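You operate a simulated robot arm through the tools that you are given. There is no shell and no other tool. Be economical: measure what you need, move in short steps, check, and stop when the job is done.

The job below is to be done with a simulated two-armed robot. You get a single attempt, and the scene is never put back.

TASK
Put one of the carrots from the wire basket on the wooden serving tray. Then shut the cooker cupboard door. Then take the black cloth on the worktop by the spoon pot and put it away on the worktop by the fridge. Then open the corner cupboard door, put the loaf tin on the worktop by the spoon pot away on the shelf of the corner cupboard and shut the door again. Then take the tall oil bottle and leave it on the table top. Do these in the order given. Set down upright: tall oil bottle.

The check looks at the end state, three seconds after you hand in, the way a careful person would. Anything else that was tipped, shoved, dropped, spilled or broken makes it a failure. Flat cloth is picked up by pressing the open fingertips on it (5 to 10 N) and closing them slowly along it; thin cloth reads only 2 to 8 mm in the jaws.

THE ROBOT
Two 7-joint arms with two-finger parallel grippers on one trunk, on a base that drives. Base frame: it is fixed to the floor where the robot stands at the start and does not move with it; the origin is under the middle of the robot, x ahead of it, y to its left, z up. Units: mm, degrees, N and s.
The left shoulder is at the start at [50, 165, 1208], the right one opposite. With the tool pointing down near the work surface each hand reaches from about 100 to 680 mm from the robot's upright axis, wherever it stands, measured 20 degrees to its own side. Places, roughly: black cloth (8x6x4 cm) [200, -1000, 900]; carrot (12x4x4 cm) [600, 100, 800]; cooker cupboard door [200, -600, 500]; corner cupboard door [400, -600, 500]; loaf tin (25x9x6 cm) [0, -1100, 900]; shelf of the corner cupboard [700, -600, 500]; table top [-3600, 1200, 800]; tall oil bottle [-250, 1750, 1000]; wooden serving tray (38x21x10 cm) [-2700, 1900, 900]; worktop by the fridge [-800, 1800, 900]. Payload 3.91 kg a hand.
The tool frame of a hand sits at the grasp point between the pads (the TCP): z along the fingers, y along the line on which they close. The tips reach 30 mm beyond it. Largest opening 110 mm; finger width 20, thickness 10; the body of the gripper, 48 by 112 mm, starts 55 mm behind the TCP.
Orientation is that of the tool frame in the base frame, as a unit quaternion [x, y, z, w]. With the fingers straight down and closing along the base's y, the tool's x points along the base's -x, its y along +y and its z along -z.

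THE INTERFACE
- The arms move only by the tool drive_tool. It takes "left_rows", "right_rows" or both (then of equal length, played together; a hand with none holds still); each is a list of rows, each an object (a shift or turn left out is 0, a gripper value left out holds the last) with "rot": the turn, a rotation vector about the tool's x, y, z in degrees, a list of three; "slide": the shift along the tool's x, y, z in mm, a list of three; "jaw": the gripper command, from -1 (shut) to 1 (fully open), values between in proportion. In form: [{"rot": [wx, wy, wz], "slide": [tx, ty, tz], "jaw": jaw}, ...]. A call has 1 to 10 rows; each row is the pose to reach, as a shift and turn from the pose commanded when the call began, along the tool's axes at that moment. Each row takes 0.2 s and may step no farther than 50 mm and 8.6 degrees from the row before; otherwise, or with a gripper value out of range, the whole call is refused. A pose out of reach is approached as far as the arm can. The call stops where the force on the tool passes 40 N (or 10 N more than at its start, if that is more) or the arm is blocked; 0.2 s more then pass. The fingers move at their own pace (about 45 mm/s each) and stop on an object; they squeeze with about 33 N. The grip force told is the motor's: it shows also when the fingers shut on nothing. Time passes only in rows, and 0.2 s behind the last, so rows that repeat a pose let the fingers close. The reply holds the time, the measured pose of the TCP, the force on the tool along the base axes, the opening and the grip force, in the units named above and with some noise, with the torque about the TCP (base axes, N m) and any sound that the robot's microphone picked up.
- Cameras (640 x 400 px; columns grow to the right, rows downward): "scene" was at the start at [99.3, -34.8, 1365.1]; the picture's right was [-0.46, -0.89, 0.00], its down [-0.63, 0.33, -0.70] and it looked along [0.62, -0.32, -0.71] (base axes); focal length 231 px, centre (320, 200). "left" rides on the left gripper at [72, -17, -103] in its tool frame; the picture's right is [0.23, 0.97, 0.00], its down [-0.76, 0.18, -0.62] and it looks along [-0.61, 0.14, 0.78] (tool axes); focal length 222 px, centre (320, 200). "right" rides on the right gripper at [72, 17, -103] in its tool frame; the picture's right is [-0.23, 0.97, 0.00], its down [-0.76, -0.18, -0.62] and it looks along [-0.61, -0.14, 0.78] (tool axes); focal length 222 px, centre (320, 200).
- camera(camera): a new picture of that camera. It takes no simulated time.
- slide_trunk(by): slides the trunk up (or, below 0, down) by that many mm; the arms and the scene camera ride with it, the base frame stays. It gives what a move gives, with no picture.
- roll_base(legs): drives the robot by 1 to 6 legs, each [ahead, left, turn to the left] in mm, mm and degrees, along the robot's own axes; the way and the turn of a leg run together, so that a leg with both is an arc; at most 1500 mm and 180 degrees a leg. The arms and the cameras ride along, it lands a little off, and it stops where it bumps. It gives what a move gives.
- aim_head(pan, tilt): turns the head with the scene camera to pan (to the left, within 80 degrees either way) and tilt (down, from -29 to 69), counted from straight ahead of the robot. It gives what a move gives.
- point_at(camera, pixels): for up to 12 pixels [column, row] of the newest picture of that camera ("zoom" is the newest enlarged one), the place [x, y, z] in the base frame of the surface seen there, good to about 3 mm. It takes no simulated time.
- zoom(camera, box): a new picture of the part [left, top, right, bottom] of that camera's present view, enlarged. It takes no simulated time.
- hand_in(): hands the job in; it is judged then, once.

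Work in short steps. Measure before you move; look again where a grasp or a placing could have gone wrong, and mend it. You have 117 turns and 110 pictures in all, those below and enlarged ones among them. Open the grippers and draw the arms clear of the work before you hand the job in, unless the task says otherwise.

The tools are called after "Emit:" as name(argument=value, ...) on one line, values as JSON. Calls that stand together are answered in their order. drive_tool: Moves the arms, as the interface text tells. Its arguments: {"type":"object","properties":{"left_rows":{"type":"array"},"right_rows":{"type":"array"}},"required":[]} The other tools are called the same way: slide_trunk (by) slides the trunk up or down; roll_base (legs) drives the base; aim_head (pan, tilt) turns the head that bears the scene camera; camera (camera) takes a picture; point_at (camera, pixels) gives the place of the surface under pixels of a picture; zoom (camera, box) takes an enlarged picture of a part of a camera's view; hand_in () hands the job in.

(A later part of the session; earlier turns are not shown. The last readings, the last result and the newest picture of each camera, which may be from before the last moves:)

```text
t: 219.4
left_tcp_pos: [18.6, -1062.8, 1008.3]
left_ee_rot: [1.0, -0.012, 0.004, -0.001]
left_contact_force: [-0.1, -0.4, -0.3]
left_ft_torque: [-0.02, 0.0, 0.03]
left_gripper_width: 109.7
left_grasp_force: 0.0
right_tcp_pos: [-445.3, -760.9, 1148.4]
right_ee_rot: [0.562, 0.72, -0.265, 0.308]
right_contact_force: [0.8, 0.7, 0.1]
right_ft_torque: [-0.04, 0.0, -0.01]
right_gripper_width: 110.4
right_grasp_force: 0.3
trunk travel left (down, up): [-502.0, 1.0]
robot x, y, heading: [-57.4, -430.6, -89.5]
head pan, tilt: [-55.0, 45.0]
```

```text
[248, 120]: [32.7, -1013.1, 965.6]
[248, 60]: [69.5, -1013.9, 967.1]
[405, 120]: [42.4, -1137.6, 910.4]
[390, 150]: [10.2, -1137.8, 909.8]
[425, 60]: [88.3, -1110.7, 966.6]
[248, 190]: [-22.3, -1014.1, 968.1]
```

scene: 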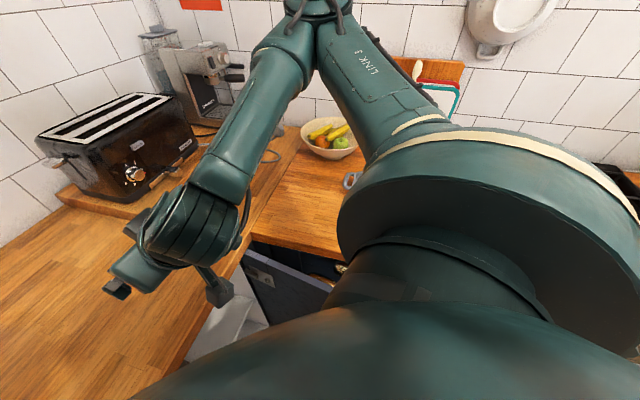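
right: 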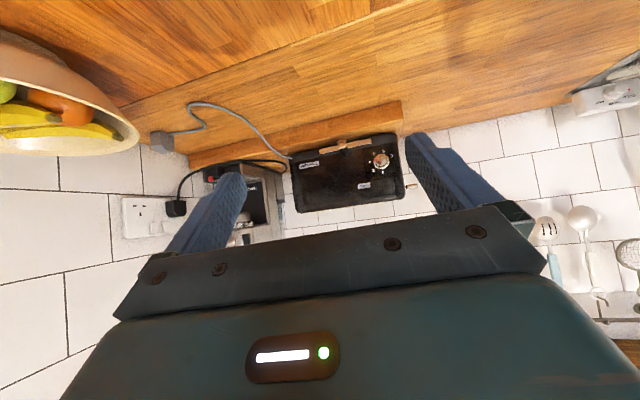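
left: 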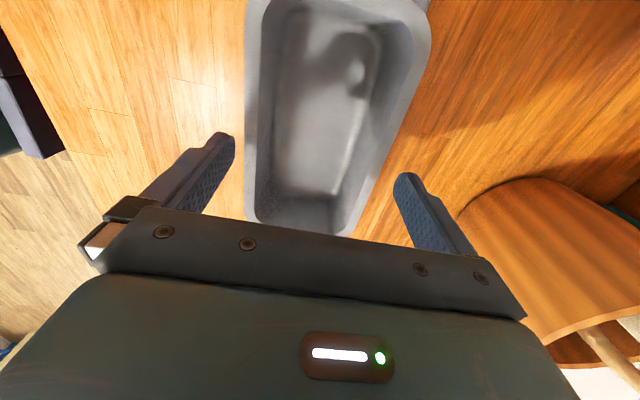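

Centre −1061.5 versus TCP −1062.8: good. I descend to z≈955 in small rows and close.

Emit:
drive_tool(left_rows=[{"slide": [0, 0, 8]}, {"slide": [0, 0, 16]}, {"slide": [0, 0, 26]}, {"slide": [0, 0, 36]}, {"slide": [0, 0, 46]}, {"slide": [0, 0, 54]}])

Emit:
drive_tool(left_rows=[{"jaw": 0.8}, {"jaw": 0.6}, {"jaw": -1}, {}, {}])

Emit:
drive_tool(left_rows=[{"slide": [0, 0, -8]}, {"slide": [0, -5, -18]}, {"slide": [0, -10, -28]}, {"slide": [0, -20, -38]}])

Emit:
camera(camera="left")

```text
t: 220.8
left_tcp_pos: [23.0, -1053.1, 956.5]
left_ee_rot: [1.0, -0.012, 0.005, 0.0]
left_contact_force: [-0.2, -0.5, -0.5]
left_ft_torque: [-0.01, -0.01, -0.02]
left_gripper_width: 110.0
left_grasp_force: 0.1
left hand out of reach, approached as far as the arm can: row 3, 4, 5, 6
right_tcp_pos: [-445.2, -760.6, 1150.0]
right_ee_rot: [0.562, 0.721, -0.265, 0.307]
right_contact_force: [0.6, -0.1, 0.2]
right_ft_torque: [0.03, 0.01, 0.01]
right_gripper_width: 110.0
right_grasp_force: 0.1
trunk travel left (down, up): [-502.0, 1.0]
robot x, y, heading: [-60.4, -432.1, -89.3]
head pan, tilt: [-55.0, 45.0]
```

```text
t: 222.0
left_tcp_pos: [23.7, -1055.5, 956.0]
left_ee_rot: [1.0, -0.012, 0.005, 0.0]
left_contact_force: [-0.3, -1.9, 0.1]
left_ft_torque: [-0.18, 0.02, -0.06]
left_gripper_width: 89.4
left_grasp_force: 33.4
right_tcp_pos: [-445.9, -761.6, 1149.8]
right_ee_rot: [0.562, 0.721, -0.265, 0.307]
right_contact_force: [-0.5, 0.1, -0.8]
right_ft_torque: [-0.02, 0.03, 0.0]
right_gripper_width: 110.2
right_grasp_force: 0.0
trunk travel left (down, up): [-502.0, 1.0]
robot x, y, heading: [-58.1, -433.7, -89.6]
head pan, tilt: [-55.0, 45.0]
```

```text
t: 223.0
left_tcp_pos: [18.4, -1058.4, 984.8]
left_ee_rot: [1.0, -0.012, 0.005, -0.002]
left_contact_force: [0.2, -0.2, -4.7]
left_ft_torque: [0.02, 0.0, -0.01]
left_gripper_width: 89.4
left_grasp_force: 32.9
left hand out of reach, approached as far as the arm can: row 2, 3, 4
right_tcp_pos: [-446.0, -760.6, 1149.8]
right_ee_rot: [0.562, 0.72, -0.265, 0.308]
right_contact_force: [0.2, 0.8, 0.0]
right_ft_torque: [0.0, 0.05, 0.02]
right_gripper_width: 110.1
right_grasp_force: 0.0
trunk travel left (down, up): [-502.0, 1.0]
robot x, y, heading: [-54.3, -427.9, -89.4]
head pan, tilt: [-55.0, 45.0]
```

```text
41 pictures are left
```

left: 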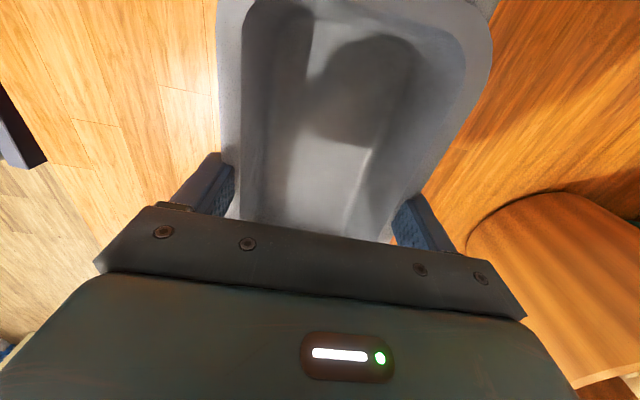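

The tin is held (89 mm). I lift, draw it back, and turn it 90° over the clear part of the worktop.

Emit:
drive_tool(left_rows=[{"slide": [0, -15, -30]}, {"slide": [0, -45, -50]}, {"slide": [0, -75, -55], "rot": [0, 0, -8]}, {"slide": [0, -100, -55], "rot": [0, 0, -16]}, {"slide": [0, -103, -55], "rot": [0, 0, -24]}, {"slide": [0, -103, -55], "rot": [0, 0, -32]}, {"slide": [0, -103, -55], "rot": [0, 0, -40]}, {"slide": [0, -103, -55], "rot": [0, 0, -48]}, {"slide": [0, -103, -55], "rot": [0, 0, -56]}, {"slide": [0, -103, -55], "rot": [0, 0, -64]}])

Emit:
drive_tool(left_rows=[{"rot": [0, 0, -8]}, {"rot": [0, 0, -16]}, {"rot": [0, 0, -24]}, {"rot": [0, 0, -26]}, {"rot": [0, 0, -26]}])

Emit:
aim_head(pan=0, tilt=50)

Emit:
camera(camera="scene")

```text
t: 225.2
left_tcp_pos: [-12.0, -1056.2, 1024.4]
left_ee_rot: [0.854, 0.52, 0.006, 0.002]
left_contact_force: [0.0, 0.3, -4.5]
left_ft_torque: [0.01, 0.0, 0.0]
left_gripper_width: 89.3
left_grasp_force: 33.0
left hand out of reach, approached as far as the arm can: row 1, 2, 3, 4, 5, 6, 7, 8, 9, 10
right_tcp_pos: [-445.3, -761.7, 1149.3]
right_ee_rot: [0.561, 0.721, -0.264, 0.308]
right_contact_force: [0.3, -0.3, 0.1]
right_ft_torque: [0.01, 0.0, -0.03]
right_gripper_width: 110.2
right_grasp_force: 0.2
trunk travel left (down, up): [-502.0, 1.0]
robot x, y, heading: [-60.2, -429.4, -89.5]
head pan, tilt: [-55.0, 45.0]
```

```text
t: 226.4
left_tcp_pos: [-12.6, -1056.4, 1025.9]
left_ee_rot: [0.715, 0.699, 0.004, 0.004]
left_contact_force: [0.5, -0.1, -4.3]
left_ft_torque: [0.01, 0.01, 0.01]
left_gripper_width: 89.4
left_grasp_force: 32.5
right_tcp_pos: [-446.3, -762.0, 1149.8]
right_ee_rot: [0.561, 0.721, -0.264, 0.308]
right_contact_force: [0.2, 0.9, 0.1]
right_ft_torque: [0.0, -0.05, -0.01]
right_gripper_width: 110.1
right_grasp_force: 0.0
trunk travel left (down, up): [-502.0, 1.0]
robot x, y, heading: [-56.9, -431.1, -89.2]
head pan, tilt: [-55.0, 45.0]
```

```text
t: 227.6
left_tcp_pos: [-12.6, -1056.7, 1023.6]
left_ee_rot: [0.716, 0.698, 0.004, 0.002]
left_contact_force: [0.0, 0.2, -4.7]
left_ft_torque: [0.02, 0.01, -0.02]
left_gripper_width: 89.5
left_grasp_force: 33.1
right_tcp_pos: [-445.6, -762.0, 1149.9]
right_ee_rot: [0.562, 0.721, -0.264, 0.309]
right_contact_force: [0.8, 0.2, 0.4]
right_ft_torque: [0.0, -0.04, -0.01]
right_gripper_width: 110.0
right_grasp_force: 0.0
trunk travel left (down, up): [-502.0, 1.0]
robot x, y, heading: [-61.4, -430.6, -89.4]
head pan, tilt: [0.0, 50.0]
```

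```text
40 pictures are left
```

scene: 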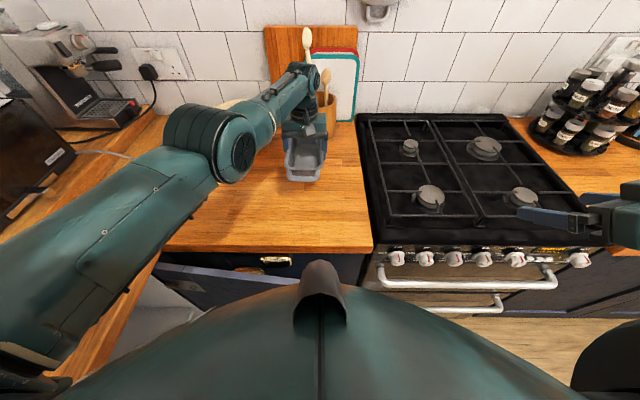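

The tin is turned with its long axis along y but the arm did not draw back; I use the base to back 100 mm, then lower.

Emit:
roll_base(legs=[[-95, 0, 0]])

Emit:
drive_tool(left_rows=[{"slide": [0, 0, 15]}, {"slide": [0, 0, 30]}, {"slide": [0, 0, 45]}, {"slide": [0, 0, 58]}, {"slide": [0, 0, 64]}])

Emit:
camera(camera="left")

```text
t: 228.8
left_tcp_pos: [-13.8, -961.2, 1026.6]
left_ee_rot: [0.715, 0.699, 0.004, 0.002]
left_contact_force: [-0.7, -0.1, -3.8]
left_ft_torque: [0.01, 0.01, 0.0]
left_gripper_width: 89.6
left_grasp_force: 32.9
right_tcp_pos: [-447.6, -666.6, 1151.2]
right_ee_rot: [0.562, 0.721, -0.265, 0.308]
right_contact_force: [-0.9, 0.7, 0.7]
right_ft_torque: [0.0, 0.01, 0.01]
right_gripper_width: 110.0
right_grasp_force: 0.0
trunk travel left (down, up): [-502.0, 1.0]
robot x, y, heading: [-61.8, -335.9, -89.2]
head pan, tilt: [0.0, 50.0]
```

```text
t: 229.9
left_tcp_pos: [-9.7, -952.3, 969.7]
left_ee_rot: [0.715, 0.699, 0.005, 0.002]
left_contact_force: [0.0, 0.0, -3.6]
left_ft_torque: [0.02, -0.03, 0.01]
left_gripper_width: 89.5
left_grasp_force: 32.8
left hand out of reach, approached as far as the arm can: row 2, 3, 4, 5
right_tcp_pos: [-445.1, -667.6, 1149.8]
right_ee_rot: [0.561, 0.721, -0.264, 0.308]
right_contact_force: [0.6, 0.0, 0.3]
right_ft_torque: [0.0, -0.01, 0.02]
right_gripper_width: 110.2
right_grasp_force: 0.1
trunk travel left (down, up): [-502.0, 1.0]
robot x, y, heading: [-61.3, -336.8, -89.4]
head pan, tilt: [0.0, 50.0]
```

```text
39 pictures are left
```

left: 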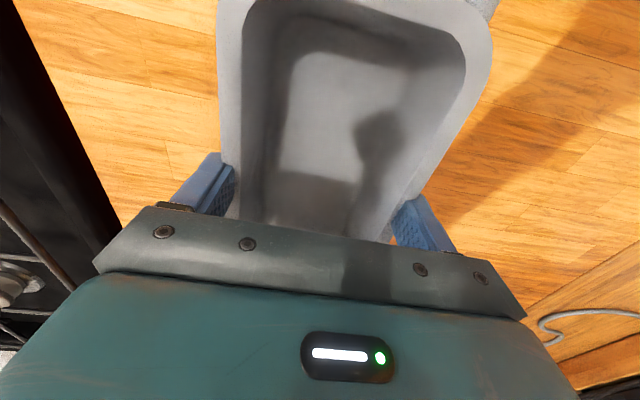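

It needs 13 mm more; I lower that with the trunk, then open the jaws and rise.

Emit:
slide_trunk(by=-13)

Emit:
drive_tool(left_rows=[{"jaw": 0.7}, {"jaw": 0.85}, {"jaw": 1}, {}, {"slide": [0, 0, -15]}, {"slide": [0, 0, -45]}, {"slide": [0, 0, -90]}, {"slide": [0, 0, -130]}])

Emit:
camera(camera="scene")

```text
t: 230.6
left_tcp_pos: [-10.1, -951.6, 956.2]
left_ee_rot: [0.715, 0.699, 0.005, 0.003]
left_contact_force: [1.2, 0.3, -0.1]
left_ft_torque: [0.36, 0.16, -0.04]
left_gripper_width: 89.5
left_grasp_force: 32.7
right_tcp_pos: [-446.6, -667.1, 1137.4]
right_ee_rot: [0.562, 0.721, -0.264, 0.307]
right_contact_force: [0.4, 0.1, -0.6]
right_ft_torque: [0.01, 0.04, 0.0]
right_gripper_width: 110.0
right_grasp_force: 0.0
trunk travel left (down, up): [-489.0, 14.0]
robot x, y, heading: [-62.3, -334.6, -89.4]
head pan, tilt: [0.0, 50.0]
```

```text
t: 232.4
left_tcp_pos: [-11.2, -952.1, 1086.2]
left_ee_rot: [0.715, 0.699, 0.004, 0.003]
left_contact_force: [0.2, 0.0, 0.7]
left_ft_torque: [0.01, -0.02, 0.0]
left_gripper_width: 110.0
left_grasp_force: 0.0
right_tcp_pos: [-447.0, -665.9, 1137.8]
right_ee_rot: [0.562, 0.721, -0.265, 0.307]
right_contact_force: [0.3, -0.8, 0.1]
right_ft_torque: [0.06, -0.03, 0.01]
right_gripper_width: 109.8
right_grasp_force: 0.0
trunk travel left (down, up): [-489.0, 14.0]
robot x, y, heading: [-59.0, -335.3, -89.3]
head pan, tilt: [0.0, 50.0]
```

```text
38 pictures are left
```

scene: 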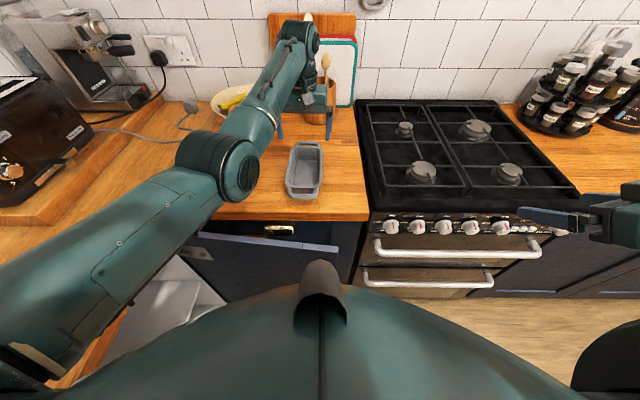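

The tin stands with its long axis toward the robot, centre about [-12,-960]. I tilt the left hand 45° forward and lower it over the tin.

Emit:
drive_tool(left_rows=[{"rot": [0, -7.5, 0]}, {"rot": [0, -15, 0]}, {"rot": [0, -22.5, 0]}, {"rot": [0, -30, 0]}, {"rot": [0, -37.5, 0]}, {"rot": [0, -45, 0]}])

Emit:
drive_tool(left_rows=[{"slide": [14, 0, 14]}, {"slide": [28, 0, 28]}, {"slide": [42, 0, 42]}])

Emit:
camera(camera="left")

Emit:
camera(camera="scene")

```text
t: 233.8
left_tcp_pos: [-11.6, -953.4, 1086.7]
left_ee_rot: [0.663, 0.643, -0.272, 0.271]
left_contact_force: [0.4, 0.7, -0.2]
left_ft_torque: [0.02, 0.04, 0.03]
left_gripper_width: 110.1
left_grasp_force: 0.0
right_tcp_pos: [-446.5, -665.8, 1138.1]
right_ee_rot: [0.562, 0.721, -0.265, 0.307]
right_contact_force: [-0.3, 0.3, 0.1]
right_ft_torque: [-0.01, -0.01, 0.0]
right_gripper_width: 109.9
right_grasp_force: 0.1
trunk travel left (down, up): [-489.0, 14.0]
robot x, y, heading: [-59.4, -335.5, -89.4]
head pan, tilt: [0.0, 50.0]
```

```text
t: 234.6
left_tcp_pos: [-9.5, -951.9, 1026.2]
left_ee_rot: [0.663, 0.644, -0.27, 0.27]
left_contact_force: [-0.2, 0.2, 0.1]
left_ft_torque: [0.01, 0.0, 0.01]
left_gripper_width: 109.9
left_grasp_force: 0.0
right_tcp_pos: [-446.6, -667.7, 1138.1]
right_ee_rot: [0.561, 0.721, -0.265, 0.308]
right_contact_force: [0.0, 0.0, 0.5]
right_ft_torque: [0.01, 0.0, 0.03]
right_gripper_width: 110.0
right_grasp_force: 0.1
trunk travel left (down, up): [-489.0, 14.0]
robot x, y, heading: [-59.0, -337.2, -89.1]
head pan, tilt: [0.0, 50.0]
```

```text
37 pictures are left
```

left: 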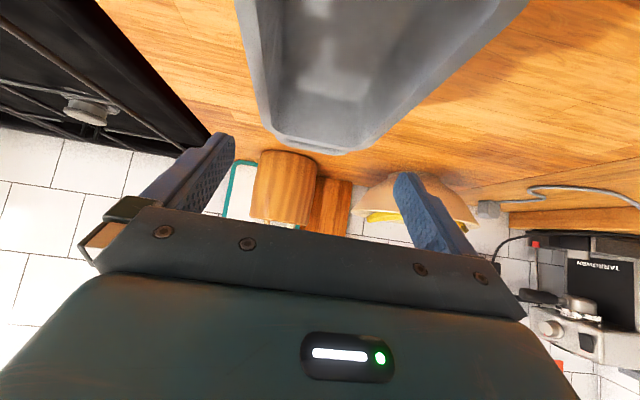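

```text
36 pictures are left
```

scene: 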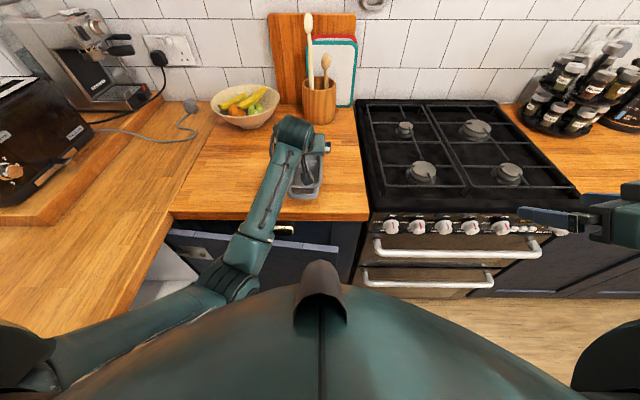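

The tilt works. I measure the tin's rim relative to the hand.

Emit:
point_at(camera="left", pixels=[[241, 20], [258, 80], [515, 20], [440, 80], [310, 145], [275, 128]])

```text
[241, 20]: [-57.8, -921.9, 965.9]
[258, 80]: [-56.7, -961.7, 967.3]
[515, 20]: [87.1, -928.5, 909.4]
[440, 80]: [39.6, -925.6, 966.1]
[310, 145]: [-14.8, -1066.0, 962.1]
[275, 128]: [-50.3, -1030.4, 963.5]
```

Centred (rim x −58…40, TCP −9.5). I descend to z≈954, close and lift.

Emit:
drive_tool(left_rows=[{"slide": [10, 0, 10]}, {"slide": [20, 0, 20]}, {"slide": [30, 0, 30]}, {"slide": [40, 0, 40]}, {"slide": [46, 0, 46]}, {"slide": [50, 0, 50]}])

Emit:
drive_tool(left_rows=[{"jaw": 0.8}, {"jaw": 0.6}, {"jaw": -1}, {}, {}])

Emit:
drive_tool(left_rows=[{"slide": [-6, 0, -6]}, {"slide": [-14, 0, -14]}, {"slide": [-24, 0, -24]}, {"slide": [-40, 0, -40]}, {"slide": [-60, 0, -60]}])

Emit:
camera(camera="scene")

```text
t: 236.0
left_tcp_pos: [-9.3, -951.5, 956.2]
left_ee_rot: [0.662, 0.645, -0.27, 0.271]
left_contact_force: [-0.4, 0.3, 0.9]
left_ft_torque: [-0.02, 0.0, 0.04]
left_gripper_width: 109.9
left_grasp_force: 0.1
right_tcp_pos: [-446.6, -667.2, 1135.8]
right_ee_rot: [0.562, 0.721, -0.265, 0.307]
right_contact_force: [-0.7, 0.1, 0.0]
right_ft_torque: [-0.03, 0.02, 0.02]
right_gripper_width: 110.3
right_grasp_force: 0.0
trunk travel left (down, up): [-489.0, 14.0]
robot x, y, heading: [-55.3, -337.5, -89.3]
head pan, tilt: [0.0, 50.0]
```

```text
t: 237.2
left_tcp_pos: [-11.0, -952.6, 956.3]
left_ee_rot: [0.662, 0.645, -0.27, 0.271]
left_contact_force: [1.0, 0.7, -0.1]
left_ft_torque: [-0.18, -0.05, 0.07]
left_gripper_width: 89.8
left_grasp_force: 33.5
right_tcp_pos: [-446.6, -667.3, 1136.8]
right_ee_rot: [0.562, 0.721, -0.265, 0.307]
right_contact_force: [0.3, -0.8, 0.4]
right_ft_torque: [0.01, -0.01, 0.0]
right_gripper_width: 109.8
right_grasp_force: 0.1
trunk travel left (down, up): [-489.0, 14.0]
robot x, y, heading: [-64.2, -332.5, -89.2]
head pan, tilt: [0.0, 50.0]
```

```text
t: 238.4
left_tcp_pos: [-11.3, -952.9, 1040.7]
left_ee_rot: [0.662, 0.645, -0.269, 0.27]
left_contact_force: [0.2, -0.5, -3.9]
left_ft_torque: [-0.01, -0.01, -0.01]
left_gripper_width: 89.6
left_grasp_force: 33.0
right_tcp_pos: [-445.6, -666.0, 1136.2]
right_ee_rot: [0.562, 0.721, -0.264, 0.308]
right_contact_force: [-0.2, -0.4, -0.4]
right_ft_torque: [-0.02, -0.01, 0.02]
right_gripper_width: 110.0
right_grasp_force: 0.0
trunk travel left (down, up): [-489.0, 14.0]
robot x, y, heading: [-61.8, -337.0, -89.3]
head pan, tilt: [0.0, 50.0]
```

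```text
35 pictures are left
```

scene: 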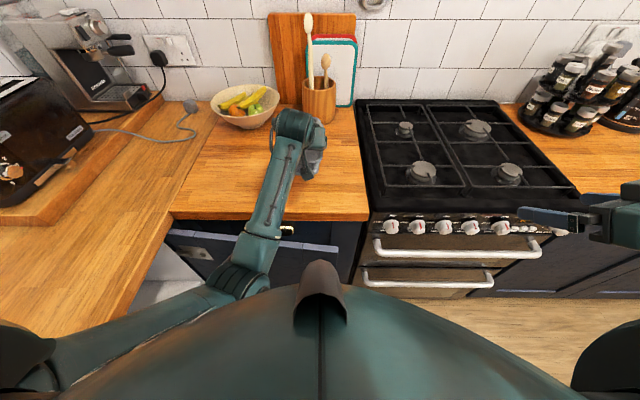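

The tin is held level. Before lowering the trunk for the cupboard I bring the right hand up and in, so it clears the open door.

Emit:
drive_tool(right_rows=[{"slide": [-20, 22, -23]}, {"slide": [-40, 44, -46]}, {"slide": [-60, 66, -69]}, {"slide": [-80, 88, -92]}, {"slide": [-100, 110, -115]}, {"slide": [-120, 132, -138]}, {"slide": [-136, 153, -156]}])

Emit:
roll_base(legs=[[-330, 0, 0], [0, 0, 51]])

Emit:
aim_head(pan=0, tilt=45)

Emit:
camera(camera="scene")

```text
t: 240.0
left_tcp_pos: [-9.7, -951.3, 1039.7]
left_ee_rot: [0.663, 0.644, -0.27, 0.27]
left_contact_force: [-1.0, -0.9, -4.7]
left_ft_torque: [0.04, 0.0, 0.0]
left_gripper_width: 89.6
left_grasp_force: 32.8
right_tcp_pos: [-295.9, -611.5, 1350.7]
right_ee_rot: [0.562, 0.721, -0.264, 0.307]
right_contact_force: [-0.1, -0.7, -0.2]
right_ft_torque: [0.0, 0.0, 0.0]
right_gripper_width: 110.0
right_grasp_force: 0.1
right hand out of reach, approached as far as the arm can: row 1, 2, 3, 4, 5, 6, 7
trunk travel left (down, up): [-489.0, 14.0]
robot x, y, heading: [-58.8, -336.1, -89.4]
head pan, tilt: [0.0, 50.0]
```

```text
t: 244.5
left_tcp_pos: [447.7, -353.8, 1040.4]
left_ee_rot: [0.321, 0.867, -0.128, 0.36]
left_contact_force: [0.0, -0.4, -4.4]
left_ft_torque: [0.02, 0.0, 0.0]
left_gripper_width: 89.9
left_grasp_force: 32.8
right_tcp_pos: [3.0, -364.3, 1349.1]
right_ee_rot: [0.197, 0.893, -0.105, 0.391]
right_contact_force: [-0.2, -0.8, -0.4]
right_ft_torque: [-0.02, -0.01, 0.01]
right_gripper_width: 109.7
right_grasp_force: 0.1
trunk travel left (down, up): [-489.0, 14.0]
robot x, y, heading: [-61.5, -6.4, -38.5]
head pan, tilt: [0.0, 50.0]
```

```text
t: 245.1
left_tcp_pos: [448.7, -355.1, 1039.3]
left_ee_rot: [0.32, 0.868, -0.126, 0.359]
left_contact_force: [0.7, -0.2, -4.8]
left_ft_torque: [0.06, -0.01, 0.01]
left_gripper_width: 89.7
left_grasp_force: 32.4
right_tcp_pos: [2.8, -365.9, 1349.6]
right_ee_rot: [0.197, 0.893, -0.106, 0.39]
right_contact_force: [0.4, 0.1, 0.7]
right_ft_torque: [0.0, 0.01, 0.01]
right_gripper_width: 110.2
right_grasp_force: 0.0
trunk travel left (down, up): [-489.0, 14.0]
robot x, y, heading: [-58.4, -6.4, -38.4]
head pan, tilt: [0.0, 45.0]
```

```text
34 pictures are left
```

scene: 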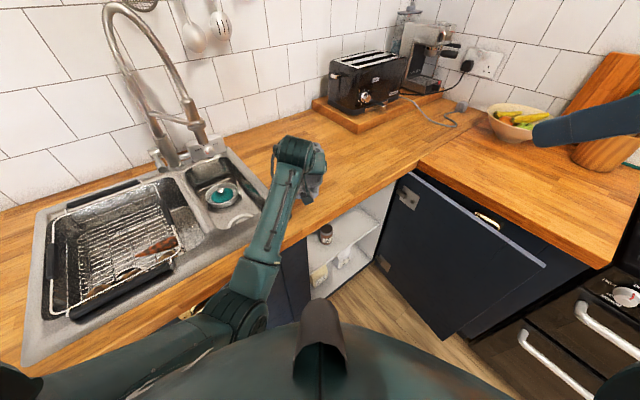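

I measure the shelf's right part, jar and door, then move the hand out of the worktop's way to [236,-432].

Emit:
point_at(camera="scene", pixels=[[375, 225], [390, 200], [350, 250], [355, 215], [325, 228], [325, 240], [335, 262], [365, 240], [458, 335], [415, 180], [300, 250], [372, 256]])

Emit:
roll_base(legs=[[-119, -192, 0]])

Emit:
slide_trunk(by=-460)

Emit:
camera(camera="scene")

```text
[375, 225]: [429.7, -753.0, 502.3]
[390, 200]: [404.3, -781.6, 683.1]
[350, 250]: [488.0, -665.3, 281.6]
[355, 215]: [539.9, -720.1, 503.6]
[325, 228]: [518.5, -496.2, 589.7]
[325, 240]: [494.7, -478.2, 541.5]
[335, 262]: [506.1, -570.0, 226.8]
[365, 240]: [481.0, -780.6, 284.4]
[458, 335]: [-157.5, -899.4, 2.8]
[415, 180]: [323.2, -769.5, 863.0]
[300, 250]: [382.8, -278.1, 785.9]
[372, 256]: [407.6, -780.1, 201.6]
```

```text
t: 246.8
left_tcp_pos: [233.2, -433.3, 1040.2]
left_ee_rot: [0.32, 0.867, -0.127, 0.361]
left_contact_force: [0.5, 0.1, -4.6]
left_ft_torque: [0.05, 0.01, 0.02]
left_gripper_width: 89.8
left_grasp_force: 33.1
right_tcp_pos: [-211.6, -444.5, 1349.6]
right_ee_rot: [0.196, 0.893, -0.105, 0.391]
right_contact_force: [0.1, -0.2, -0.1]
right_ft_torque: [0.01, -0.04, 0.01]
right_gripper_width: 109.8
right_grasp_force: 0.0
trunk travel left (down, up): [-489.0, 14.0]
robot x, y, heading: [-277.6, -83.1, -38.1]
head pan, tilt: [0.0, 45.0]
```

```text
refused: -460 is not a number from -400 to 400
```

```text
33 pictures are left
```

scene: 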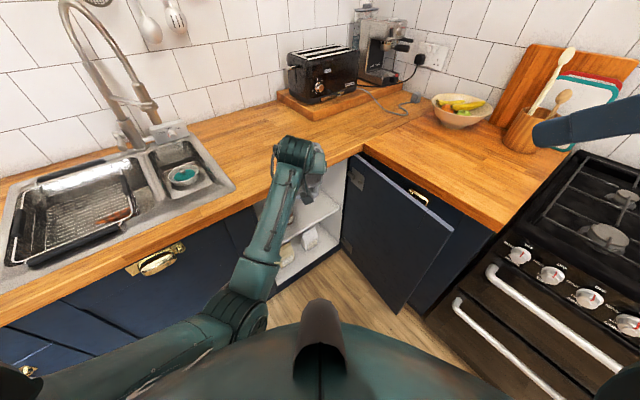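

The inner wall is y≈−781; target tin centre about [508,-645]. I lower the trunk in two moves and pull the right hand further in.

Emit:
drive_tool(right_rows=[{"slide": [-2, 30, -15]}, {"slide": [-4, 60, -30]}, {"slide": [-6, 90, -45]}, {"slide": [-8, 110, -57]}])

Emit:
slide_trunk(by=-400)

Emit:
slide_trunk(by=-72)

Emit:
camera(camera="scene")

```text
t: 247.8
left_tcp_pos: [233.4, -432.9, 1040.3]
left_ee_rot: [0.32, 0.868, -0.127, 0.359]
left_contact_force: [0.8, -1.3, -4.5]
left_ft_torque: [-0.02, 0.0, 0.02]
left_gripper_width: 89.3
left_grasp_force: 32.7
right_tcp_pos: [-196.4, -329.6, 1389.4]
right_ee_rot: [0.2, 0.893, -0.106, 0.388]
right_contact_force: [-1.0, -33.0, -4.0]
right_ft_torque: [2.32, -0.12, 0.77]
right_gripper_width: 109.8
right_grasp_force: 0.0
trunk travel left (down, up): [-489.0, 14.0]
robot x, y, heading: [-276.4, -85.5, -38.3]
head pan, tilt: [0.0, 45.0]
```

```text
t: 251.7
left_tcp_pos: [233.8, -434.6, 640.5]
left_ee_rot: [0.32, 0.868, -0.126, 0.36]
left_contact_force: [-1.0, 0.1, -4.2]
left_ft_torque: [0.02, 0.0, 0.0]
left_gripper_width: 89.9
left_grasp_force: 33.4
right_tcp_pos: [-196.3, -328.2, 990.2]
right_ee_rot: [0.196, 0.893, -0.105, 0.391]
right_contact_force: [-8.0, -19.1, -3.6]
right_ft_torque: [1.17, -0.68, 0.97]
right_gripper_width: 110.0
right_grasp_force: 0.1
trunk travel left (down, up): [-89.0, 414.0]
robot x, y, heading: [-280.7, -84.8, -38.2]
head pan, tilt: [0.0, 45.0]
```

```text
t: 252.8
left_tcp_pos: [229.9, -433.9, 648.2]
left_ee_rot: [0.316, 0.851, -0.136, 0.397]
left_contact_force: [0.3, -0.8, -4.5]
left_ft_torque: [0.03, 0.03, 0.02]
left_gripper_width: 89.9
left_grasp_force: 32.4
right_tcp_pos: [-222.6, -310.3, 952.1]
right_ee_rot: [0.192, 0.884, -0.114, 0.412]
right_contact_force: [-9.4, -12.1, -2.5]
right_ft_torque: [0.75, -0.77, 1.03]
right_gripper_width: 110.1
right_grasp_force: 0.1
trunk travel left (down, up): [-17.0, 486.0]
robot x, y, heading: [-280.9, -83.9, -38.1]
head pan, tilt: [0.0, 45.0]
```

```text
32 pictures are left
```

scene: 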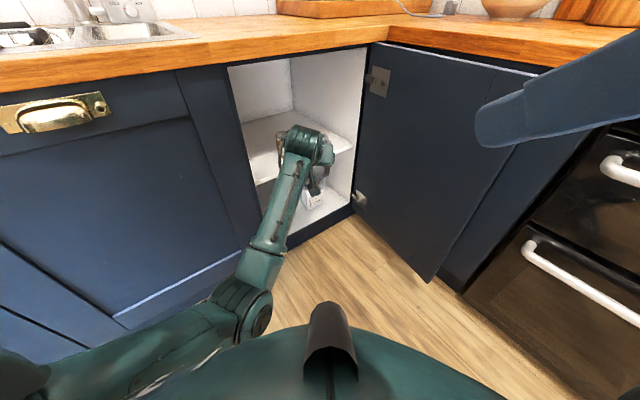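

The last lowering made the left elbow meet the base (hand stayed at 648 and pitched), and the right hand presses on the robot itself. I raise the trunk 72 again and free the right hand forward.

Emit:
slide_trunk(by=72)

Emit:
drive_tool(right_rows=[{"slide": [0, -20, 10]}, {"slide": [0, -45, 25]}, {"slide": [0, -60, 40]}])

Emit:
drive_tool(left_rows=[{"slide": [6, 0, 6]}, {"slide": [12, 0, 12]}, {"slide": [20, 0, 20]}, {"slide": [30, 0, 30]}, {"slide": [40, 0, 40]}])

Emit:
camera(camera="left")

```text
t: 253.9
left_tcp_pos: [233.4, -433.6, 637.6]
left_ee_rot: [0.32, 0.868, -0.126, 0.36]
left_contact_force: [0.2, -0.3, -4.2]
left_ft_torque: [0.02, 0.0, 0.0]
left_gripper_width: 89.6
left_grasp_force: 33.0
right_tcp_pos: [-195.5, -328.6, 988.9]
right_ee_rot: [0.196, 0.893, -0.106, 0.391]
right_contact_force: [-9.7, -11.3, -2.6]
right_ft_torque: [0.65, -0.81, 0.97]
right_gripper_width: 110.0
right_grasp_force: 0.0
trunk travel left (down, up): [-89.0, 414.0]
robot x, y, heading: [-278.6, -87.5, -38.2]
head pan, tilt: [0.0, 45.0]
```

```text
t: 254.7
left_tcp_pos: [234.7, -434.2, 640.9]
left_ee_rot: [0.319, 0.868, -0.126, 0.359]
left_contact_force: [-0.2, -0.5, -4.8]
left_ft_torque: [0.02, -0.01, 0.0]
left_gripper_width: 89.6
left_grasp_force: 32.7
right_tcp_pos: [-197.2, -395.8, 967.6]
right_ee_rot: [0.194, 0.893, -0.105, 0.392]
right_contact_force: [-0.6, -0.7, -0.5]
right_ft_torque: [-0.02, 0.0, 0.0]
right_gripper_width: 110.1
right_grasp_force: 0.1
trunk travel left (down, up): [-89.0, 414.0]
robot x, y, heading: [-281.0, -86.1, -38.3]
head pan, tilt: [0.0, 45.0]
```

```text
t: 255.9
left_tcp_pos: [235.3, -432.3, 582.2]
left_ee_rot: [0.32, 0.867, -0.126, 0.36]
left_contact_force: [0.4, 0.2, -4.4]
left_ft_torque: [0.02, -0.01, -0.01]
left_gripper_width: 89.6
left_grasp_force: 33.1
right_tcp_pos: [-197.5, -395.9, 967.2]
right_ee_rot: [0.196, 0.893, -0.106, 0.391]
right_contact_force: [0.4, -0.3, -0.5]
right_ft_torque: [-0.01, -0.02, 0.01]
right_gripper_width: 110.0
right_grasp_force: 0.0
trunk travel left (down, up): [-89.0, 414.0]
robot x, y, heading: [-279.5, -86.4, -38.3]
head pan, tilt: [0.0, 45.0]
```

```text
31 pictures are left
```

left: 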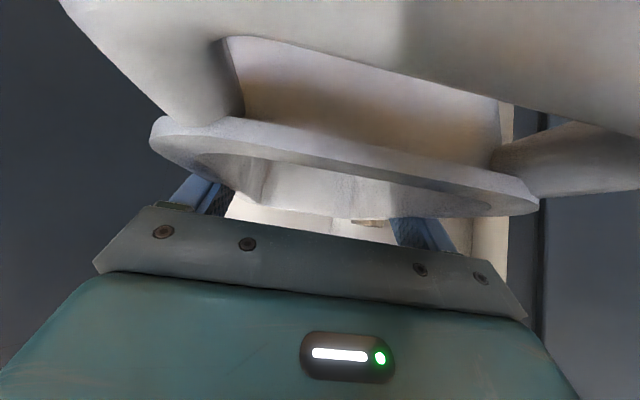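

The tin is still held; now I drive forward along the heading into the cupboard, first 200 mm and look.

Emit:
roll_base(legs=[[200, 0, 0]])

Emit:
camera(camera="scene")

```text
t: 257.5
left_tcp_pos: [389.2, -553.7, 584.2]
left_ee_rot: [0.319, 0.868, -0.126, 0.36]
left_contact_force: [-0.1, 0.4, -4.8]
left_ft_torque: [0.02, 0.01, 0.01]
left_gripper_width: 90.0
left_grasp_force: 33.2
right_tcp_pos: [-41.6, -518.1, 967.3]
right_ee_rot: [0.195, 0.893, -0.106, 0.391]
right_contact_force: [-0.6, 0.2, -0.5]
right_ft_torque: [0.02, 0.01, 0.01]
right_gripper_width: 109.9
right_grasp_force: 0.1
trunk travel left (down, up): [-89.0, 414.0]
robot x, y, heading: [-123.5, -209.1, -38.1]
head pan, tilt: [0.0, 45.0]
```

```text
30 pictures are left
```

scene: 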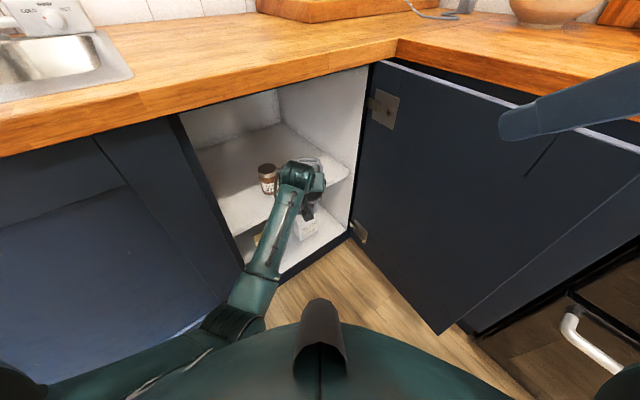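

The tin passes over the shelf to the right of the jar with room. I drive 135 mm further.

Emit:
roll_base(legs=[[135, 0, 0]])

Emit:
zoom(camera="scene", box=[160, 80, 400, 270])

```text
t: 258.8
left_tcp_pos: [494.7, -638.8, 584.4]
left_ee_rot: [0.319, 0.868, -0.126, 0.36]
left_contact_force: [-0.2, 0.5, -3.7]
left_ft_torque: [-0.02, 0.02, -0.03]
left_gripper_width: 89.6
left_grasp_force: 32.7
right_tcp_pos: [64.9, -601.2, 966.0]
right_ee_rot: [0.194, 0.893, -0.105, 0.391]
right_contact_force: [0.3, -0.3, -0.6]
right_ft_torque: [-0.01, 0.01, 0.01]
right_gripper_width: 110.2
right_grasp_force: 0.1
trunk travel left (down, up): [-89.0, 414.0]
robot x, y, heading: [-17.4, -292.3, -38.5]
head pan, tilt: [0.0, 45.0]
```

```text
2.11 times, centred on (280, 175) of scene
```

zoom: 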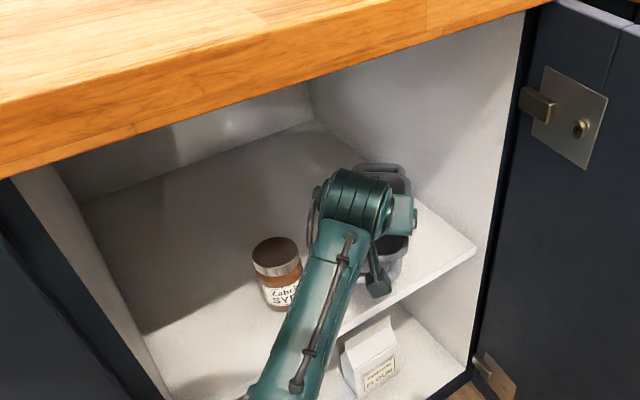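

The near end of the tin is close to the shelf's front edge, so I go 28 mm further, then lower.

Emit:
roll_base(legs=[[28, 0, 0]])

Emit:
drive_tool(left_rows=[{"slide": [5, 0, 5]}, {"slide": [10, 0, 10]}, {"slide": [15, 0, 15]}, {"slide": [19, 0, 19]}, {"slide": [22, 0, 22]}])

Emit:
zoom(camera="scene", box=[160, 80, 400, 270])

```text
t: 259.6
left_tcp_pos: [517.9, -656.0, 583.8]
left_ee_rot: [0.319, 0.868, -0.126, 0.36]
left_contact_force: [-0.5, 0.0, -5.0]
left_ft_torque: [0.01, -0.01, -0.02]
left_gripper_width: 89.8
left_grasp_force: 32.8
right_tcp_pos: [86.0, -619.0, 966.9]
right_ee_rot: [0.194, 0.894, -0.105, 0.39]
right_contact_force: [0.2, 0.4, -0.3]
right_ft_torque: [0.0, 0.03, -0.04]
right_gripper_width: 109.9
right_grasp_force: 0.0
trunk travel left (down, up): [-89.0, 414.0]
robot x, y, heading: [6.8, -310.4, -38.4]
head pan, tilt: [0.0, 45.0]
```

```text
t: 260.8
left_tcp_pos: [519.3, -658.3, 560.1]
left_ee_rot: [0.32, 0.865, -0.127, 0.365]
left_contact_force: [0.1, -0.1, -4.2]
left_ft_torque: [0.03, 0.02, -0.02]
left_gripper_width: 89.8
left_grasp_force: 32.6
right_tcp_pos: [85.4, -620.2, 966.6]
right_ee_rot: [0.195, 0.893, -0.105, 0.392]
right_contact_force: [0.2, -0.3, -0.5]
right_ft_torque: [0.03, 0.01, 0.0]
right_gripper_width: 109.8
right_grasp_force: 0.1
trunk travel left (down, up): [-89.0, 414.0]
robot x, y, heading: [6.2, -307.7, -37.9]
head pan, tilt: [0.0, 45.0]
```

```text
2.11 times, centred on (280, 175) of scene
```

zoom: 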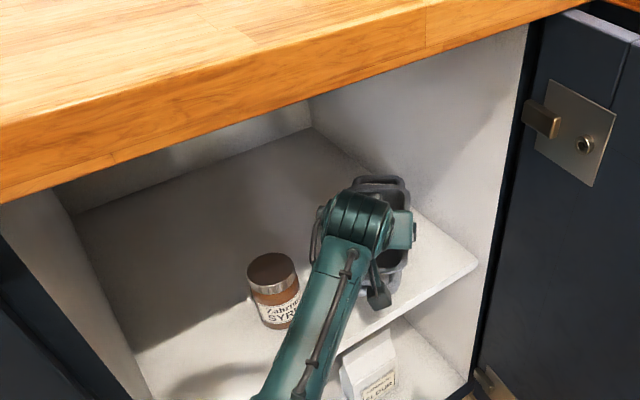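

At z=560, about 13 mm above the shelf. I lower with the trunk in small amounts.

Emit:
slide_trunk(by=-9)

Emit:
slide_trunk(by=-5)

```text
t: 261.4
left_tcp_pos: [520.2, -657.8, 566.8]
left_ee_rot: [0.319, 0.861, -0.127, 0.376]
left_contact_force: [0.2, -0.1, -4.3]
left_ft_torque: [-0.02, 0.05, 0.01]
left_gripper_width: 89.7
left_grasp_force: 32.7
right_tcp_pos: [77.7, -616.7, 964.2]
right_ee_rot: [0.196, 0.89, -0.106, 0.398]
right_contact_force: [-0.7, -0.2, 0.2]
right_ft_torque: [-0.02, 0.0, 0.03]
right_gripper_width: 110.1
right_grasp_force: 0.1
trunk travel left (down, up): [-80.0, 423.0]
robot x, y, heading: [3.9, -309.8, -38.1]
head pan, tilt: [0.0, 45.0]
```

```text
t: 261.9
left_tcp_pos: [520.7, -657.4, 571.2]
left_ee_rot: [0.318, 0.859, -0.127, 0.38]
left_contact_force: [-0.8, 0.5, -4.5]
left_ft_torque: [0.01, 0.0, 0.0]
left_gripper_width: 89.7
left_grasp_force: 32.7
right_tcp_pos: [74.9, -615.8, 963.6]
right_ee_rot: [0.195, 0.889, -0.106, 0.4]
right_contact_force: [-0.3, 0.3, 0.5]
right_ft_torque: [0.0, 0.0, -0.05]
right_gripper_width: 109.8
right_grasp_force: 0.1
trunk travel left (down, up): [-75.0, 428.0]
robot x, y, heading: [11.0, -309.8, -38.2]
head pan, tilt: [0.0, 45.0]
```

Lowering only lifts the hand because the elbow rests on the base. I raise the trunk 50 instead and lower with the arm itself.

Emit:
slide_trunk(by=50)

Emit:
drive_tool(left_rows=[{"slide": [5, 0, 5]}, {"slide": [10, 0, 10]}, {"slide": [15, 0, 15]}, {"slide": [20, 0, 20]}, {"slide": [25, 0, 25]}, {"slide": [29, 0, 29]}])

```text
t: 262.8
left_tcp_pos: [517.2, -654.9, 585.4]
left_ee_rot: [0.319, 0.868, -0.126, 0.359]
left_contact_force: [0.6, 0.0, -3.3]
left_ft_torque: [0.05, 0.04, -0.04]
left_gripper_width: 89.7
left_grasp_force: 33.2
right_tcp_pos: [86.2, -618.7, 1000.5]
right_ee_rot: [0.195, 0.893, -0.105, 0.391]
right_contact_force: [-0.4, -0.5, 0.2]
right_ft_torque: [0.03, -0.01, 0.02]
right_gripper_width: 109.9
right_grasp_force: 0.0
trunk travel left (down, up): [-125.0, 378.0]
robot x, y, heading: [5.4, -308.1, -38.4]
head pan, tilt: [0.0, 45.0]
```

```text
t: 264.2
left_tcp_pos: [519.5, -653.8, 549.2]
left_ee_rot: [0.319, 0.867, -0.126, 0.361]
left_contact_force: [0.6, -0.5, -4.4]
left_ft_torque: [0.02, 0.02, 0.0]
left_gripper_width: 90.1
left_grasp_force: 32.5
right_tcp_pos: [86.5, -618.7, 1002.7]
right_ee_rot: [0.195, 0.893, -0.105, 0.391]
right_contact_force: [-0.9, 0.5, 0.0]
right_ft_torque: [0.01, 0.02, 0.04]
right_gripper_width: 109.8
right_grasp_force: 0.1
trunk travel left (down, up): [-125.0, 378.0]
robot x, y, heading: [6.1, -314.4, -38.0]
head pan, tilt: [0.0, 45.0]
```

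Nearly down (549; contact expected at 546–547). I lower 3–4 mm more and open.

Emit:
drive_tool(left_rows=[{"slide": [1, 0, 1]}, {"slide": [2, 0, 2]}, {"slide": [3, 0, 3]}])

Emit:
drive_tool(left_rows=[{"jaw": 0.7}, {"jaw": 0.8}, {"jaw": 0.9}, {"jaw": 1}, {}])

Emit:
zoom(camera="scene", box=[160, 80, 400, 270])

```text
t: 265.0
left_tcp_pos: [521.4, -653.9, 545.9]
left_ee_rot: [0.318, 0.866, -0.124, 0.364]
left_contact_force: [-0.7, 0.1, -1.1]
left_ft_torque: [0.06, 0.34, 0.06]
left_gripper_width: 89.9
left_grasp_force: 33.2
right_tcp_pos: [87.6, -619.1, 1002.2]
right_ee_rot: [0.195, 0.893, -0.106, 0.391]
right_contact_force: [0.5, -0.2, 0.1]
right_ft_torque: [-0.01, 0.0, 0.0]
right_gripper_width: 110.0
right_grasp_force: 0.0
trunk travel left (down, up): [-125.0, 378.0]
robot x, y, heading: [9.5, -308.8, -38.0]
head pan, tilt: [0.0, 45.0]
```

```text
t: 266.2
left_tcp_pos: [520.6, -654.1, 546.4]
left_ee_rot: [0.319, 0.866, -0.126, 0.363]
left_contact_force: [-0.2, -1.0, -0.1]
left_ft_torque: [-0.03, 0.04, 0.02]
left_gripper_width: 109.9
left_grasp_force: 0.1
right_tcp_pos: [85.4, -618.7, 1003.4]
right_ee_rot: [0.196, 0.893, -0.107, 0.391]
right_contact_force: [-0.7, 0.0, -0.2]
right_ft_torque: [-0.01, 0.03, 0.02]
right_gripper_width: 109.9
right_grasp_force: 0.1
trunk travel left (down, up): [-125.0, 378.0]
robot x, y, heading: [6.0, -307.7, -38.4]
head pan, tilt: [0.0, 45.0]
```

```text
2.11 times, centred on (280, 175) of scene
```

zoom: 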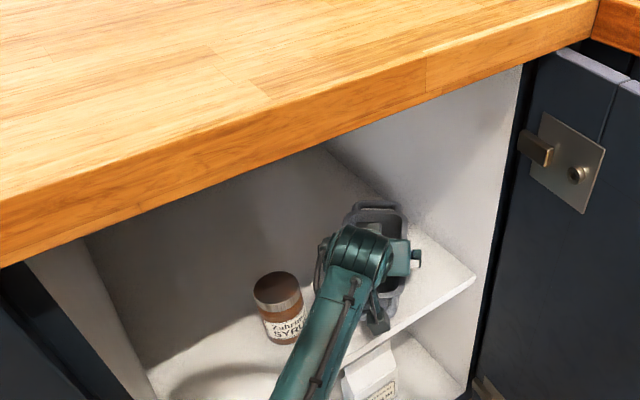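

The tin is free and stands on the shelf. I withdraw along the fingers, back out, turn to −45°, shut the jaws and raise the trunk to get the tip near the door top height.

Emit:
drive_tool(left_rows=[{"slide": [0, 0, -15]}, {"slide": [0, 0, -30]}, {"slide": [0, 0, -45]}, {"slide": [0, 0, -60]}])

Emit:
roll_base(legs=[[-420, 0, 0], [0, 0, -6.7]])

Emit:
slide_trunk(by=272)

Emit:
drive_tool(left_rows=[{"jaw": -1}, {}, {}, {}, {}])

Emit:
aim_head(pan=10, tilt=48)

Emit:
camera(camera="scene")

```text
t: 267.4
left_tcp_pos: [525.7, -641.4, 654.8]
left_ee_rot: [0.311, 0.841, -0.128, 0.424]
left_contact_force: [-0.2, 0.5, 0.6]
left_ft_torque: [-0.02, 0.0, -0.02]
left_gripper_width: 109.7
left_grasp_force: 0.1
right_tcp_pos: [85.6, -618.3, 1003.5]
right_ee_rot: [0.196, 0.893, -0.107, 0.392]
right_contact_force: [0.4, 0.1, 0.9]
right_ft_torque: [0.05, 0.01, 0.0]
right_gripper_width: 109.7
right_grasp_force: 0.0
trunk travel left (down, up): [-125.0, 378.0]
robot x, y, heading: [6.7, -305.7, -38.4]
head pan, tilt: [0.0, 45.0]
stopped in row 4 (left hand): the arm was blocked; the commanded pose is now the measured one
```

```text
t: 270.6
left_tcp_pos: [156.5, -443.0, 655.7]
left_ee_rot: [0.362, 0.819, -0.156, 0.416]
left_contact_force: [-0.4, -0.2, 0.6]
left_ft_torque: [0.0, -0.06, -0.01]
left_gripper_width: 110.0
left_grasp_force: 0.1
right_tcp_pos: [-276.6, -370.4, 1002.6]
right_ee_rot: [0.248, 0.88, -0.129, 0.384]
right_contact_force: [0.4, -1.0, -0.3]
right_ft_torque: [-0.02, -0.02, 0.0]
right_gripper_width: 110.2
right_grasp_force: 0.1
trunk travel left (down, up): [-125.0, 378.0]
robot x, y, heading: [-316.5, -52.9, -45.0]
head pan, tilt: [0.0, 45.0]
```

```text
t: 273.3
left_tcp_pos: [158.4, -444.1, 926.8]
left_ee_rot: [0.362, 0.82, -0.155, 0.415]
left_contact_force: [0.2, 0.2, 1.2]
left_ft_torque: [0.01, 0.0, 0.01]
left_gripper_width: 109.9
left_grasp_force: 0.0
right_tcp_pos: [-276.2, -370.5, 1273.6]
right_ee_rot: [0.247, 0.88, -0.129, 0.385]
right_contact_force: [-0.2, 0.8, -1.3]
right_ft_torque: [0.01, 0.01, -0.01]
right_gripper_width: 110.2
right_grasp_force: 0.1
trunk travel left (down, up): [-397.0, 106.0]
robot x, y, heading: [-319.4, -51.2, -44.9]
head pan, tilt: [0.0, 45.0]
```

```text
t: 274.5
left_tcp_pos: [158.1, -443.6, 927.9]
left_ee_rot: [0.362, 0.82, -0.155, 0.415]
left_contact_force: [0.0, 0.4, 0.1]
left_ft_torque: [-0.01, -0.01, 0.0]
left_gripper_width: 3.5
left_grasp_force: 0.0
right_tcp_pos: [-276.8, -369.9, 1274.5]
right_ee_rot: [0.247, 0.88, -0.128, 0.385]
right_contact_force: [0.3, -0.4, 0.7]
right_ft_torque: [0.01, -0.03, 0.0]
right_gripper_width: 110.0
right_grasp_force: 0.0
trunk travel left (down, up): [-397.0, 106.0]
robot x, y, heading: [-317.6, -52.4, -45.0]
head pan, tilt: [0.0, 45.0]
```

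```text
t: 275.2
left_tcp_pos: [158.1, -444.1, 926.2]
left_ee_rot: [0.361, 0.821, -0.154, 0.415]
left_contact_force: [0.2, 0.7, 0.2]
left_ft_torque: [0.02, 0.0, 0.0]
left_gripper_width: 0.0
left_grasp_force: 33.1
right_tcp_pos: [-276.6, -369.4, 1274.4]
right_ee_rot: [0.249, 0.88, -0.129, 0.384]
right_contact_force: [0.0, 0.1, -0.4]
right_ft_torque: [-0.01, 0.02, -0.01]
right_gripper_width: 110.1
right_grasp_force: 0.1
trunk travel left (down, up): [-397.0, 106.0]
robot x, y, heading: [-316.7, -54.6, -44.9]
head pan, tilt: [10.0, 48.0]
```

```text
26 pictures are left
```

scene: 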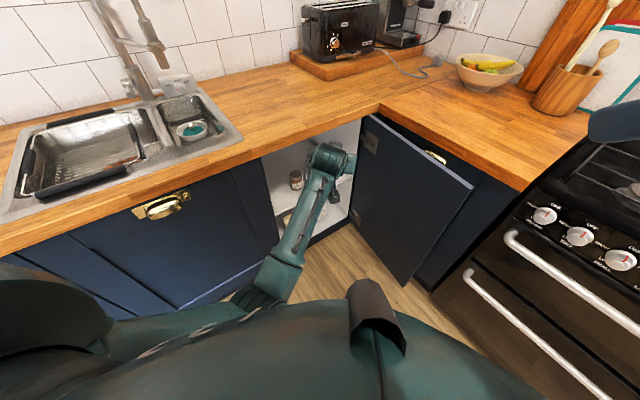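

I lower 62, then go round the door's free end: back 100, right 399, ahead 152, so the fist enters behind the door.

Emit:
slide_trunk(by=-62)

Emit:
roll_base(legs=[[-100, 0, 0], [0, -399, 0], [152, 0, 0]])

Emit:
camera(camera="scene")

```text
t: 276.3
left_tcp_pos: [156.5, -443.4, 863.7]
left_ee_rot: [0.361, 0.821, -0.154, 0.415]
left_contact_force: [0.0, 0.1, 0.2]
left_ft_torque: [-0.01, 0.02, 0.02]
left_gripper_width: 0.0
left_grasp_force: 33.4
right_tcp_pos: [-276.5, -369.7, 1212.8]
right_ee_rot: [0.248, 0.88, -0.129, 0.385]
right_contact_force: [0.6, 0.0, -0.4]
right_ft_torque: [0.0, 0.04, -0.02]
right_gripper_width: 110.1
right_grasp_force: 0.1
trunk travel left (down, up): [-335.0, 168.0]
robot x, y, heading: [-316.3, -52.3, -44.7]
head pan, tilt: [10.0, 48.0]
```

```text
t: 280.2
left_tcp_pos: [-126.2, -711.9, 865.7]
left_ee_rot: [0.362, 0.825, -0.15, 0.407]
left_contact_force: [-8.9, 8.9, 0.4]
left_ft_torque: [0.07, 0.03, 0.09]
left_gripper_width: 0.0
left_grasp_force: 33.0
right_tcp_pos: [-557.4, -640.0, 1212.3]
right_ee_rot: [0.246, 0.88, -0.127, 0.385]
right_contact_force: [-0.3, 0.1, -0.5]
right_ft_torque: [0.03, -0.03, 0.02]
right_gripper_width: 109.7
right_grasp_force: 0.0
trunk travel left (down, up): [-335.0, 168.0]
robot x, y, heading: [-596.4, -324.8, -44.5]
head pan, tilt: [10.0, 48.0]
stopped in leg 3: the force on the tool passed its limit (the readings are from after the stop); the commanded pose is now the measured one
```

```text
25 pictures are left
```

scene: 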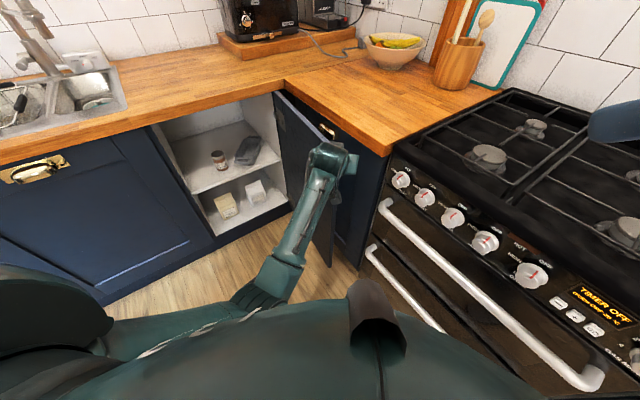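

The tip touched the door's end. The tin is visible on the shelf at (250,150). I zoom and measure the door's free end and the gap.

Emit:
zoom(camera="scene", box=[190, 80, 410, 240])

Emit:
point_at(camera="scene", pixels=[[278, 96], [295, 112], [300, 120], [350, 152], [357, 160], [325, 128], [340, 215], [320, 235], [250, 150], [241, 158], [258, 142], [372, 160]])

```text
2.50 times, centred on (300, 160) of scene
```

zoom: 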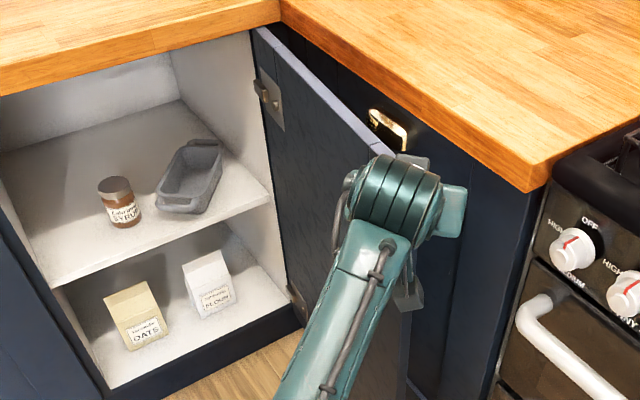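

```text
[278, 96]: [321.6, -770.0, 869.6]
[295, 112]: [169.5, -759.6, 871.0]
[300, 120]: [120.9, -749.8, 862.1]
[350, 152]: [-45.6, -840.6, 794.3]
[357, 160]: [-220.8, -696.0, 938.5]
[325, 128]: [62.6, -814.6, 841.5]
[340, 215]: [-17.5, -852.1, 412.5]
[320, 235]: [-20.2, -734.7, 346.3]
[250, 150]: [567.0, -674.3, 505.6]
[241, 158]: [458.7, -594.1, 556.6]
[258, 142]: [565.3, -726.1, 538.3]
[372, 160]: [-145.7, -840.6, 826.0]
```

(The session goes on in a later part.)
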